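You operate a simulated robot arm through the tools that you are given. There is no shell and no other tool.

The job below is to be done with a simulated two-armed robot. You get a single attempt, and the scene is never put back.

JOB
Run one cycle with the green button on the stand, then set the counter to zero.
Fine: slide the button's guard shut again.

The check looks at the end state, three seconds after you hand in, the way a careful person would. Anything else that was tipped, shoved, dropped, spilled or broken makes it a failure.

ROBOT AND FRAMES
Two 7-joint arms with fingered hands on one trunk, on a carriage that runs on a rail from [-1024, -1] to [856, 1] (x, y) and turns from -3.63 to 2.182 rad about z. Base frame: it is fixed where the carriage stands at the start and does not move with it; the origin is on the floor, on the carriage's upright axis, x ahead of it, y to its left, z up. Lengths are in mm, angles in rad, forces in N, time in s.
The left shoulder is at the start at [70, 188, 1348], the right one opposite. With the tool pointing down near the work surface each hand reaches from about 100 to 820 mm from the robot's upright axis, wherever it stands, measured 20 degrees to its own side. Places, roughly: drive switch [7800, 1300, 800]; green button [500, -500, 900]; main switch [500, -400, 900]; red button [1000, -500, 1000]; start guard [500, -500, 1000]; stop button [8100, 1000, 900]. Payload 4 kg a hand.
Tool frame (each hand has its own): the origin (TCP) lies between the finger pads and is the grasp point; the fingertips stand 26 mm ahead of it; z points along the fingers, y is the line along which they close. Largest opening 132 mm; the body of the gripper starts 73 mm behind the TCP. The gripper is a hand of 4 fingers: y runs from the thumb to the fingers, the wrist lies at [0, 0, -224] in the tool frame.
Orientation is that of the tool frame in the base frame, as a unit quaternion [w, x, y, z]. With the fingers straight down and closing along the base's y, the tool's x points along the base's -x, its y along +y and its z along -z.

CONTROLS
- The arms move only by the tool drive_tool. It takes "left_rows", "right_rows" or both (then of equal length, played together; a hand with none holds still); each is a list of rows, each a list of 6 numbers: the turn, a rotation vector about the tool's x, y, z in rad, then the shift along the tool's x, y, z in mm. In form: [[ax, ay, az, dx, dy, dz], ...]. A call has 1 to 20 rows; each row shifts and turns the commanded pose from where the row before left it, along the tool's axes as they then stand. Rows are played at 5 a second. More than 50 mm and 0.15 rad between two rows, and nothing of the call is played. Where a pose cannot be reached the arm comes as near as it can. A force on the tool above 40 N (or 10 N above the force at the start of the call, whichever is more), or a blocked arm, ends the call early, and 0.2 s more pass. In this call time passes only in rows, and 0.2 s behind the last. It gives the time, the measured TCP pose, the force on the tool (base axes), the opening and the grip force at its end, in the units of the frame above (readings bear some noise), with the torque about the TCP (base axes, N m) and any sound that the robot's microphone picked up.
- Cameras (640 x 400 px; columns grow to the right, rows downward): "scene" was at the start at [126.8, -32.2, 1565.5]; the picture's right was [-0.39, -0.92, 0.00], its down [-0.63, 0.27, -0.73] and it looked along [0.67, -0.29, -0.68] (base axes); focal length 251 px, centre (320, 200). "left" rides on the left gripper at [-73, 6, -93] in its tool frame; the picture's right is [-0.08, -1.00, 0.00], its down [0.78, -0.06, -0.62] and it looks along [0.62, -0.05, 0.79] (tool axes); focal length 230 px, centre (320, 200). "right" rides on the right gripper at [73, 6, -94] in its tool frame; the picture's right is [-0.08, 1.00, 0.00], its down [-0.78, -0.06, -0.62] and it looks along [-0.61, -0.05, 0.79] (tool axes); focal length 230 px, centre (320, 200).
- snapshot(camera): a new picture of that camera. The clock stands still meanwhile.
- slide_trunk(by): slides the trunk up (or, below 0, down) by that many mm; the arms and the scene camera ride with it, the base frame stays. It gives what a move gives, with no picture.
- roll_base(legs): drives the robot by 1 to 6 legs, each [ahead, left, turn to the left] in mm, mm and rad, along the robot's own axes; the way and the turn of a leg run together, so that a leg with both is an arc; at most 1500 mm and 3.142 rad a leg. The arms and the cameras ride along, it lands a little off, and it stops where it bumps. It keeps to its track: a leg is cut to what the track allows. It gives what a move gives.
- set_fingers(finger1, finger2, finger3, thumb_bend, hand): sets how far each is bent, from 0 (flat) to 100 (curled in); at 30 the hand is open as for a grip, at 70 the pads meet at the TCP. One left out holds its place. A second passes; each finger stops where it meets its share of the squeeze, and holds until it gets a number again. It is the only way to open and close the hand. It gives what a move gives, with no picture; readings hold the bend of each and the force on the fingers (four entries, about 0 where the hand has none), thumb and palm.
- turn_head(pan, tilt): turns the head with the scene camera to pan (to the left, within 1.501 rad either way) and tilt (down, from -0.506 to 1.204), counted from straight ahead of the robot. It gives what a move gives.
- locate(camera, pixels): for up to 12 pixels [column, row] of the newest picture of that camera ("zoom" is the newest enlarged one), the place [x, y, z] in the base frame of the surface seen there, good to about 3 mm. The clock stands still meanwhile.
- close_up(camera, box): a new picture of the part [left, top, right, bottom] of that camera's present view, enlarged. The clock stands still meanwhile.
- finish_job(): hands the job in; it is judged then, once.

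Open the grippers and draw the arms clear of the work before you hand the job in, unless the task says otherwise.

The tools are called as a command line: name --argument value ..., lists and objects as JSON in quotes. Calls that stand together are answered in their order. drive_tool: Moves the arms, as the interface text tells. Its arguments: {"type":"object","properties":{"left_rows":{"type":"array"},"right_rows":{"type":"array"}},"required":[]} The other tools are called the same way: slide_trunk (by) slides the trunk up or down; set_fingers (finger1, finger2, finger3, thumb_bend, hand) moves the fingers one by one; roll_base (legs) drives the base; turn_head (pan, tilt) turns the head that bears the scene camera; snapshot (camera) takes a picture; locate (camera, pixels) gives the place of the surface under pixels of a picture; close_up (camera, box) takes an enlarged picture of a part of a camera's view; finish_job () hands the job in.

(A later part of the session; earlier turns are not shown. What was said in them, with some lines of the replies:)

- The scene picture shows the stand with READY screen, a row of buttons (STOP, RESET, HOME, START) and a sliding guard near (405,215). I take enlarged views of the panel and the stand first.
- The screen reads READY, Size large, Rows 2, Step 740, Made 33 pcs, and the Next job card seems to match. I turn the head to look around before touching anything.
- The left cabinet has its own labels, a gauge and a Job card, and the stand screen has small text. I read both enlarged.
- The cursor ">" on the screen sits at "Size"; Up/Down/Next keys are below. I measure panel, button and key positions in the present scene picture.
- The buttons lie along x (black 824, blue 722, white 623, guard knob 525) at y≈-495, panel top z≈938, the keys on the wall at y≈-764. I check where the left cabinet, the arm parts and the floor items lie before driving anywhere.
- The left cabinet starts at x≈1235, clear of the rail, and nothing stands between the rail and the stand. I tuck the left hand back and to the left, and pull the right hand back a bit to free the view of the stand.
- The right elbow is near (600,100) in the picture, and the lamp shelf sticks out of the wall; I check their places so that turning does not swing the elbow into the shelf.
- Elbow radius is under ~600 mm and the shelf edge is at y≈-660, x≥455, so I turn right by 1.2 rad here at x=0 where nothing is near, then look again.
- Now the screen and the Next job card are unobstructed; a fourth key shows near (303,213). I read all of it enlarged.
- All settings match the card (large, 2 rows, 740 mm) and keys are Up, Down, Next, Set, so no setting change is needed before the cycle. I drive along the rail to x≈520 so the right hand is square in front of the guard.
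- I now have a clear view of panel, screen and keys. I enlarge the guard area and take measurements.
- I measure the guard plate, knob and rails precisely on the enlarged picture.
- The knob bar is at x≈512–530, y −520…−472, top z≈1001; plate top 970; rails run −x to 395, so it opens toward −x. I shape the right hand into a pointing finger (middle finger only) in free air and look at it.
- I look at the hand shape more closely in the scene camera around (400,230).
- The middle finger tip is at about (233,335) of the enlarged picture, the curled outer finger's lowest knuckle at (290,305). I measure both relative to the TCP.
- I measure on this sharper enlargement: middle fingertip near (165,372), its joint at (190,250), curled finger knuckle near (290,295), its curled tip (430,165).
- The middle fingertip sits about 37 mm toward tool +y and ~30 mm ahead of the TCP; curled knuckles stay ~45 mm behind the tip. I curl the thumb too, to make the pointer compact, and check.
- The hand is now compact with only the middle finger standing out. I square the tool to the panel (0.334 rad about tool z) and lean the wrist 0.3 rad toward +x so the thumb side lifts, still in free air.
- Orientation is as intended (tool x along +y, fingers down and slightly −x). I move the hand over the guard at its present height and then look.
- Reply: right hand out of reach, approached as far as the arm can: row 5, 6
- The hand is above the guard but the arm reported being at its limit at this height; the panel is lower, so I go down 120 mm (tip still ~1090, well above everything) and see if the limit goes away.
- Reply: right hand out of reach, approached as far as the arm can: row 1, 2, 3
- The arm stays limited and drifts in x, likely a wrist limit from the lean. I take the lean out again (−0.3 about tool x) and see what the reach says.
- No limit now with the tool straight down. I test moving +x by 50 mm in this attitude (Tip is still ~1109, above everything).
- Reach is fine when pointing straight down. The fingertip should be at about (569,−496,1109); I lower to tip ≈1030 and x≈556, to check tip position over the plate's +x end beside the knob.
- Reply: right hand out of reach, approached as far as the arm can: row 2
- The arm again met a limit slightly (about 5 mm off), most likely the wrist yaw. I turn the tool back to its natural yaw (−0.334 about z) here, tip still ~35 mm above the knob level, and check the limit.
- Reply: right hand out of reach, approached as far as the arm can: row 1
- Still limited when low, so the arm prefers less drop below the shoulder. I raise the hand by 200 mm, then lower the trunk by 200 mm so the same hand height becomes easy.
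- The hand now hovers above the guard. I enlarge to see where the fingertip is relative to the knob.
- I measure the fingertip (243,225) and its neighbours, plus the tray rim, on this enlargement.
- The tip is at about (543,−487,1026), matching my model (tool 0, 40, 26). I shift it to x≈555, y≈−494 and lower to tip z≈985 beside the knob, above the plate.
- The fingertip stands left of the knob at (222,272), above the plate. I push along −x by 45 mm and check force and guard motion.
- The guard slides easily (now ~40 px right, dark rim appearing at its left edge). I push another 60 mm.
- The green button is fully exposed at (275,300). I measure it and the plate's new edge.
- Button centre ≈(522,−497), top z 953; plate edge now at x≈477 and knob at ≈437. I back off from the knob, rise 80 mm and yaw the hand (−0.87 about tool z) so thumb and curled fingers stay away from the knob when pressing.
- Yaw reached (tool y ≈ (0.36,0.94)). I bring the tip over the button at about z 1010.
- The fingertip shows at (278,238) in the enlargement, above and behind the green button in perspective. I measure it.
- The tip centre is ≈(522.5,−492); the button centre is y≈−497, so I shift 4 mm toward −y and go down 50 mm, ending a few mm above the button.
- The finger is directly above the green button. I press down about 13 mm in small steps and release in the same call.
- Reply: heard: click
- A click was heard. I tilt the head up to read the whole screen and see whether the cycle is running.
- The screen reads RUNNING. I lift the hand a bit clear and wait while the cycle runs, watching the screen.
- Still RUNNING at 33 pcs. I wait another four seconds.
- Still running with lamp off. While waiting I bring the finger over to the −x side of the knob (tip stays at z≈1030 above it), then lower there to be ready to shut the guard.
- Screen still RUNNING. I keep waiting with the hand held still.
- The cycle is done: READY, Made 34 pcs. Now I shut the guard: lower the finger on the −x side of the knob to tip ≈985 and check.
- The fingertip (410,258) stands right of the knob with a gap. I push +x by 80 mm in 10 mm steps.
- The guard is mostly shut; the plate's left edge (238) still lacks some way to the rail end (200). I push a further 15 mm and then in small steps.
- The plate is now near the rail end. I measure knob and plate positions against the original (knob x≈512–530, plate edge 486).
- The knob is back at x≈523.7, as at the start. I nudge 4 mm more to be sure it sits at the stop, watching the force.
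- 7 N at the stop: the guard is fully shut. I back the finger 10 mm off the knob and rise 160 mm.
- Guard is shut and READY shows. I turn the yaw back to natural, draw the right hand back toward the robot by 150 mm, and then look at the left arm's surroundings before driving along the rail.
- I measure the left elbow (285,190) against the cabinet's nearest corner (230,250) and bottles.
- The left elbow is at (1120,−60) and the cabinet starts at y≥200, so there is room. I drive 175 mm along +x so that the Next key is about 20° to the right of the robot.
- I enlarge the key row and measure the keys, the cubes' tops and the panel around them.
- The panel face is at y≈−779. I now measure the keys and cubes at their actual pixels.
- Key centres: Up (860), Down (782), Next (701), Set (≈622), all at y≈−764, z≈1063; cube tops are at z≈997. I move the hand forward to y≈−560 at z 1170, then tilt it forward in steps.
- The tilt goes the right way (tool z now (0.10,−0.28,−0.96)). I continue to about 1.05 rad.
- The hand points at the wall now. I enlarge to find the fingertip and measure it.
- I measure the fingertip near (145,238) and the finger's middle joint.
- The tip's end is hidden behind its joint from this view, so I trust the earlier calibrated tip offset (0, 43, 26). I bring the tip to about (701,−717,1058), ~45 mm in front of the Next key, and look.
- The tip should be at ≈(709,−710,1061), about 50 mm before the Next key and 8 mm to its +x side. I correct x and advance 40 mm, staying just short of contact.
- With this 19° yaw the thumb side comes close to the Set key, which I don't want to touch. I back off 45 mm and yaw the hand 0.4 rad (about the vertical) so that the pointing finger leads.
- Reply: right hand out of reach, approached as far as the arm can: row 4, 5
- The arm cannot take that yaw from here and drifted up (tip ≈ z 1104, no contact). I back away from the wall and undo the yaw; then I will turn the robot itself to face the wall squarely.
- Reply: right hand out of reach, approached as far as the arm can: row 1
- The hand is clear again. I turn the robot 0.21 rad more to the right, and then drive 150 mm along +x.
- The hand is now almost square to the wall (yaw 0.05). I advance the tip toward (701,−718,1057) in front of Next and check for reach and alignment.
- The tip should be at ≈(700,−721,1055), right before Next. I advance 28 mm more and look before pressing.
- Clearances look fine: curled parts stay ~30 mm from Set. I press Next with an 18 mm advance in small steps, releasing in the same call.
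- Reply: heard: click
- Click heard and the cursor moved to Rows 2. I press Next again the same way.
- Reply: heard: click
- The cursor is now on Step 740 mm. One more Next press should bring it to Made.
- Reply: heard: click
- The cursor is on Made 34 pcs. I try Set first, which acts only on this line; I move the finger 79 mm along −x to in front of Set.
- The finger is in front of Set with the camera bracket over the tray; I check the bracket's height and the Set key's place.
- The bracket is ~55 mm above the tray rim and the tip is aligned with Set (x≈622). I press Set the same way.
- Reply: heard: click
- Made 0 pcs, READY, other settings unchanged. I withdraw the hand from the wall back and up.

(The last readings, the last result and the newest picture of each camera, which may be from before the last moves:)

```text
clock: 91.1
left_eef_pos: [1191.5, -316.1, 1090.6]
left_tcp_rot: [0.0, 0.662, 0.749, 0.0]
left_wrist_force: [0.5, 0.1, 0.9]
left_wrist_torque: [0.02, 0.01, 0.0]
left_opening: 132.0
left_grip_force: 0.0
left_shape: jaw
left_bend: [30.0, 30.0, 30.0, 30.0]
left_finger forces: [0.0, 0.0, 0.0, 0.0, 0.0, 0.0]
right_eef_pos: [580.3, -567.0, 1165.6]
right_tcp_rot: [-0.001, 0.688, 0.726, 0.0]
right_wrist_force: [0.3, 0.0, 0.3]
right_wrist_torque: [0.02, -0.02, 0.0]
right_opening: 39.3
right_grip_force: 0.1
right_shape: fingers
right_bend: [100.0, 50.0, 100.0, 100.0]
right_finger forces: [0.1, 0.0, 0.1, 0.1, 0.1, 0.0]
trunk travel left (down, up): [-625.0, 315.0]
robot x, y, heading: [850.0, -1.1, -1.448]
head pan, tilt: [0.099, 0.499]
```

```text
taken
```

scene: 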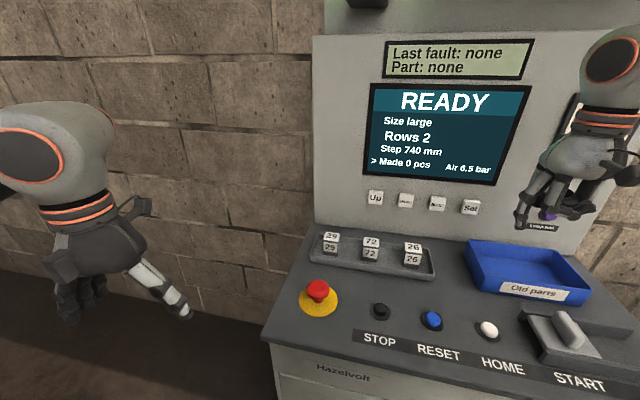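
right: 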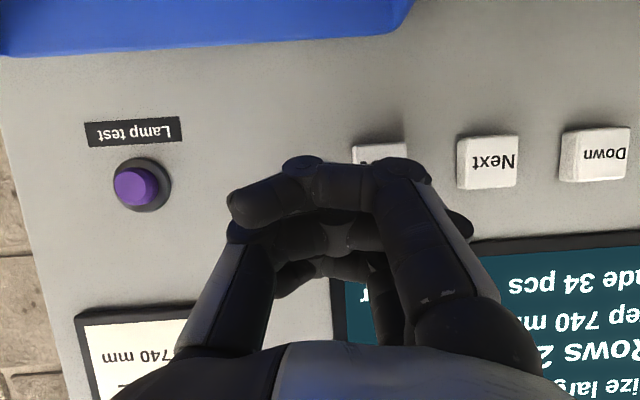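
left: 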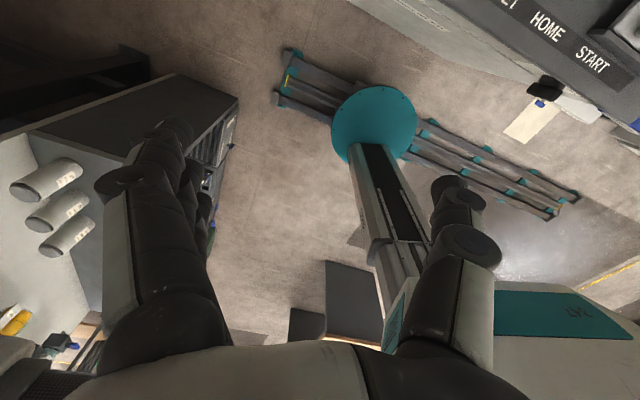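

The hand points down again and is clear. I draw it back 200 mm in front of the stand, then open the fingers.

drive_tool --right_rows '[[0, 0, 0, 40, 2.2, 0], [0, 0, 0, 40, 2.2, 0], [0, 0, 0, 40, 2.2, 0], [0, 0, 0, 40, 2.2, 0], [0, 0, 0, 40, 2.2, 0]]'

set_fingers --hand "right" --finger1 30 --finger2 30 --finger3 30 --thumb_bend 30

turn_head --pan -0.1 --tilt 0.6

snapshot --camera "scene"

snapshot --camera "right"

```text
clock: 92.3
left_eef_pos: [1190.6, -314.0, 1093.5]
left_tcp_rot: [0.001, 0.662, 0.749, -0.001]
left_wrist_force: [0.1, -0.1, -0.2]
left_wrist_torque: [-0.02, -0.01, 0.03]
left_opening: 131.9
left_grip_force: 0.0
left_shape: jaw
left_bend: [30.0, 30.0, 30.0, 30.0]
left_finger forces: [0.0, 0.1, 0.0, 0.0, 0.1, 0.1]
right_eef_pos: [577.2, -363.4, 1170.1]
right_tcp_rot: [0.0, 0.688, 0.726, 0.001]
right_wrist_force: [-0.4, 0.0, 0.1]
right_wrist_torque: [-0.03, -0.02, 0.04]
right_opening: 39.5
right_grip_force: 0.1
right_shape: fingers
right_bend: [100.0, 50.0, 100.0, 100.0]
right_finger forces: [0.0, 0.1, 0.0, 0.0, 0.1, 0.1]
trunk travel left (down, up): [-625.0, 315.0]
robot x, y, heading: [849.8, 2.8, -1.443]
head pan, tilt: [0.099, 0.499]
```

```text
clock: 93.3
left_eef_pos: [1189.3, -316.0, 1092.7]
left_tcp_rot: [0.001, 0.662, 0.749, -0.001]
left_wrist_force: [-0.6, 0.1, 0.8]
left_wrist_torque: [0.01, 0.01, 0.0]
left_opening: 132.0
left_grip_force: 0.0
left_shape: jaw
left_bend: [30.0, 30.0, 30.0, 30.0]
left_finger forces: [0.0, 0.0, 0.2, 0.0, 0.0, 0.0]
right_eef_pos: [577.1, -366.4, 1167.9]
right_tcp_rot: [0.0, 0.688, 0.726, 0.0]
right_wrist_force: [-0.4, 0.4, 0.3]
right_wrist_torque: [0.01, 0.0, 0.0]
right_opening: 135.7
right_grip_force: 0.0
right_shape: fingers
right_bend: [30.0, 30.0, 30.0, 30.0]
right_finger forces: [0.1, 0.0, 0.1, 0.1, 0.0, 0.1]
trunk travel left (down, up): [-625.0, 315.0]
robot x, y, heading: [850.2, 1.8, -1.447]
head pan, tilt: [0.099, 0.499]
```

```text
clock: 94.0
left_eef_pos: [1190.0, -316.3, 1092.9]
left_tcp_rot: [0.001, 0.662, 0.749, -0.001]
left_wrist_force: [0.2, -0.7, -0.4]
left_wrist_torque: [0.02, 0.03, -0.01]
left_opening: 132.0
left_grip_force: 0.1
left_shape: jaw
left_bend: [30.0, 30.0, 30.0, 30.0]
left_finger forces: [0.1, 0.0, 0.1, 0.1, 0.0, 0.1]
right_eef_pos: [578.9, -365.4, 1168.9]
right_tcp_rot: [0.001, 0.687, 0.726, 0.0]
right_wrist_force: [-0.3, 0.0, 0.1]
right_wrist_torque: [-0.03, 0.01, -0.01]
right_opening: 135.6
right_grip_force: 0.2
right_shape: fingers
right_bend: [30.0, 30.0, 30.0, 30.0]
right_finger forces: [0.0, 0.1, 0.0, 0.0, 0.2, 0.1]
trunk travel left (down, up): [-625.0, 315.0]
robot x, y, heading: [846.3, 2.5, -1.451]
head pan, tilt: [-0.099, 0.6]
```

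```text
taken
```

scene: 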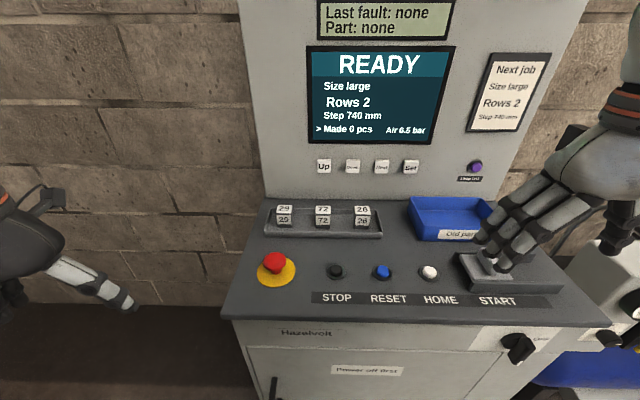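

```text
taken
```

right: 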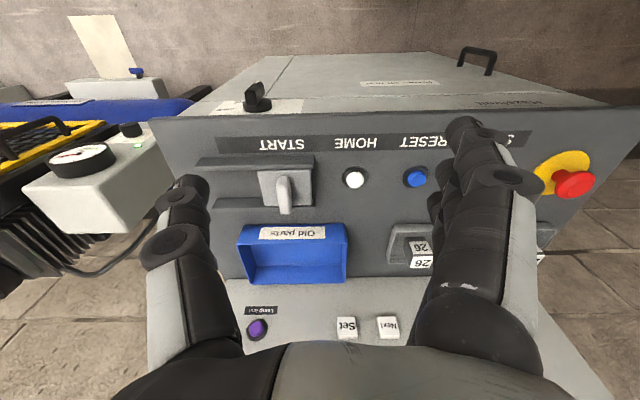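

Everything looks right: Made 0, READY, guard plate at the HOME end. I draw the right hand a little further back and check guard and lamps in enlarged views.

drive_tool --right_rows '[[0, 0, 0, 30, 1.6, -10], [0, 0, 0, 30, 1.6, -10], [0, 0, 0, 30, 1.6, -10]]'

close_up --camera "scene" --box '[220, 180, 580, 330]'

turn_head --pan 0.0 --tilt 0.1

snapshot --camera "scene"

snapshot --camera "right"

```text
clock: 94.8
left_eef_pos: [1189.6, -313.4, 1092.9]
left_tcp_rot: [0.001, 0.662, 0.75, -0.002]
left_wrist_force: [-0.1, 0.5, 0.2]
left_wrist_torque: [0.0, 0.01, -0.03]
left_opening: 131.6
left_grip_force: 0.1
left_shape: jaw
left_bend: [30.0, 30.0, 30.0, 30.0]
left_finger forces: [0.0, 0.1, 0.0, 0.1, 0.0, 0.1]
right_eef_pos: [577.5, -272.7, 1197.7]
right_tcp_rot: [0.0, 0.687, 0.726, 0.0]
right_wrist_force: [0.2, 0.5, 0.3]
right_wrist_torque: [-0.01, 0.02, 0.0]
right_opening: 135.7
right_grip_force: 0.0
right_shape: fingers
right_bend: [30.0, 30.0, 30.0, 30.0]
right_finger forces: [0.0, 0.1, 0.0, 0.1, 0.0, 0.0]
trunk travel left (down, up): [-625.0, 315.0]
robot x, y, heading: [846.0, 0.7, -1.445]
head pan, tilt: [-0.099, 0.6]
```

```text
1.78 times, centred on (400, 255) of scene
```

zoom: 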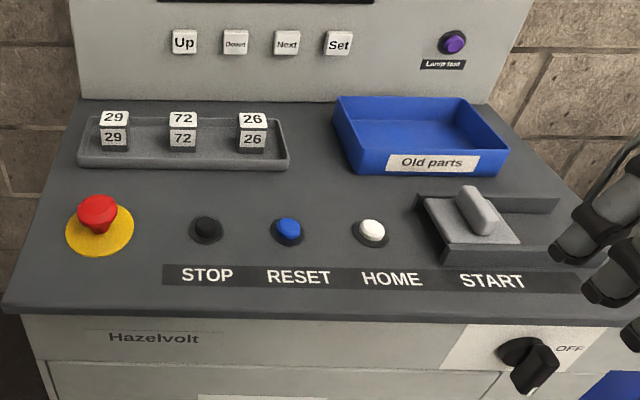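

```text
clock: 95.8
left_eef_pos: [1190.0, -315.7, 1092.2]
left_tcp_rot: [0.001, 0.662, 0.75, 0.0]
left_wrist_force: [0.4, 0.1, 0.4]
left_wrist_torque: [0.02, 0.0, -0.03]
left_opening: 132.0
left_grip_force: 0.0
left_shape: jaw
left_bend: [30.0, 30.0, 30.0, 30.0]
left_finger forces: [0.0, 0.1, 0.1, 0.0, 0.0, 0.1]
right_eef_pos: [577.8, -274.5, 1197.9]
right_tcp_rot: [-0.001, 0.688, 0.726, 0.0]
right_wrist_force: [0.5, 0.3, -0.8]
right_wrist_torque: [0.02, 0.02, 0.05]
right_opening: 135.8
right_grip_force: 0.1
right_shape: fingers
right_bend: [30.0, 30.0, 30.0, 30.0]
right_finger forces: [0.0, 0.0, 0.0, 0.1, 0.0, 0.0]
trunk travel left (down, up): [-625.0, 315.0]
robot x, y, heading: [846.1, -0.8, -1.444]
head pan, tilt: [0.0, 0.099]
```

```text
taken
```

scene: 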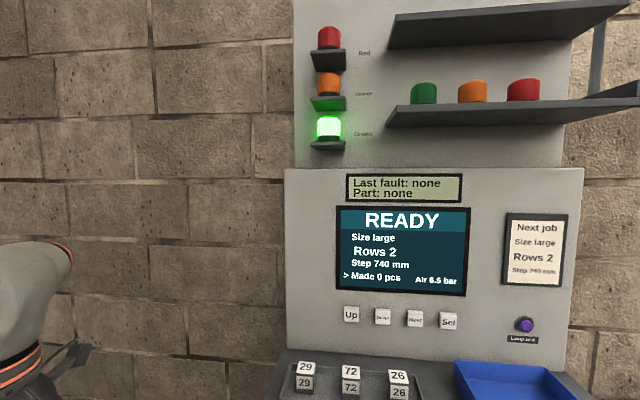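

```text
taken
```

right: 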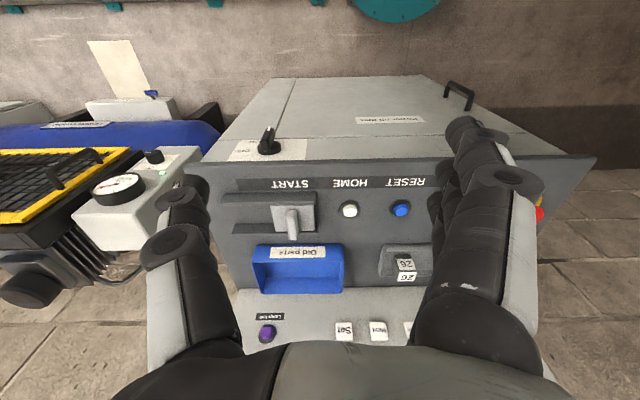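

The green lamp is lit and the screen shows READY with Made 0 pcs. The guard is fully shut, the cubes and tray are in place, both hands are open and the arms are clear, so I hand in.

finish_job

```text
The job is handed in.
```

The job is done and handed in. One cycle ran from the green button, the counter is at zero, and the button's guard is shut again.

- **Cycle:** I slid the guard open and pressed START once. The screen went from READY to RUNNING and back to READY, and the counter went from 33 to 34 pcs.
- **Guard:** I pushed it back until it met its stop. It sits where it was at the start.
- **Counter:** I moved the screen cursor to the "Made" line with Next and pressed Set once. It now reads "Made 0 pcs". Size, Rows and Step are unchanged.

In the last pictures the green lamp is lit, and the number cubes and the Old parts tray are in place. The screen cursor is still on the "Made" line; it started on "Size". Both hands are open and the arms are clear of the stand.
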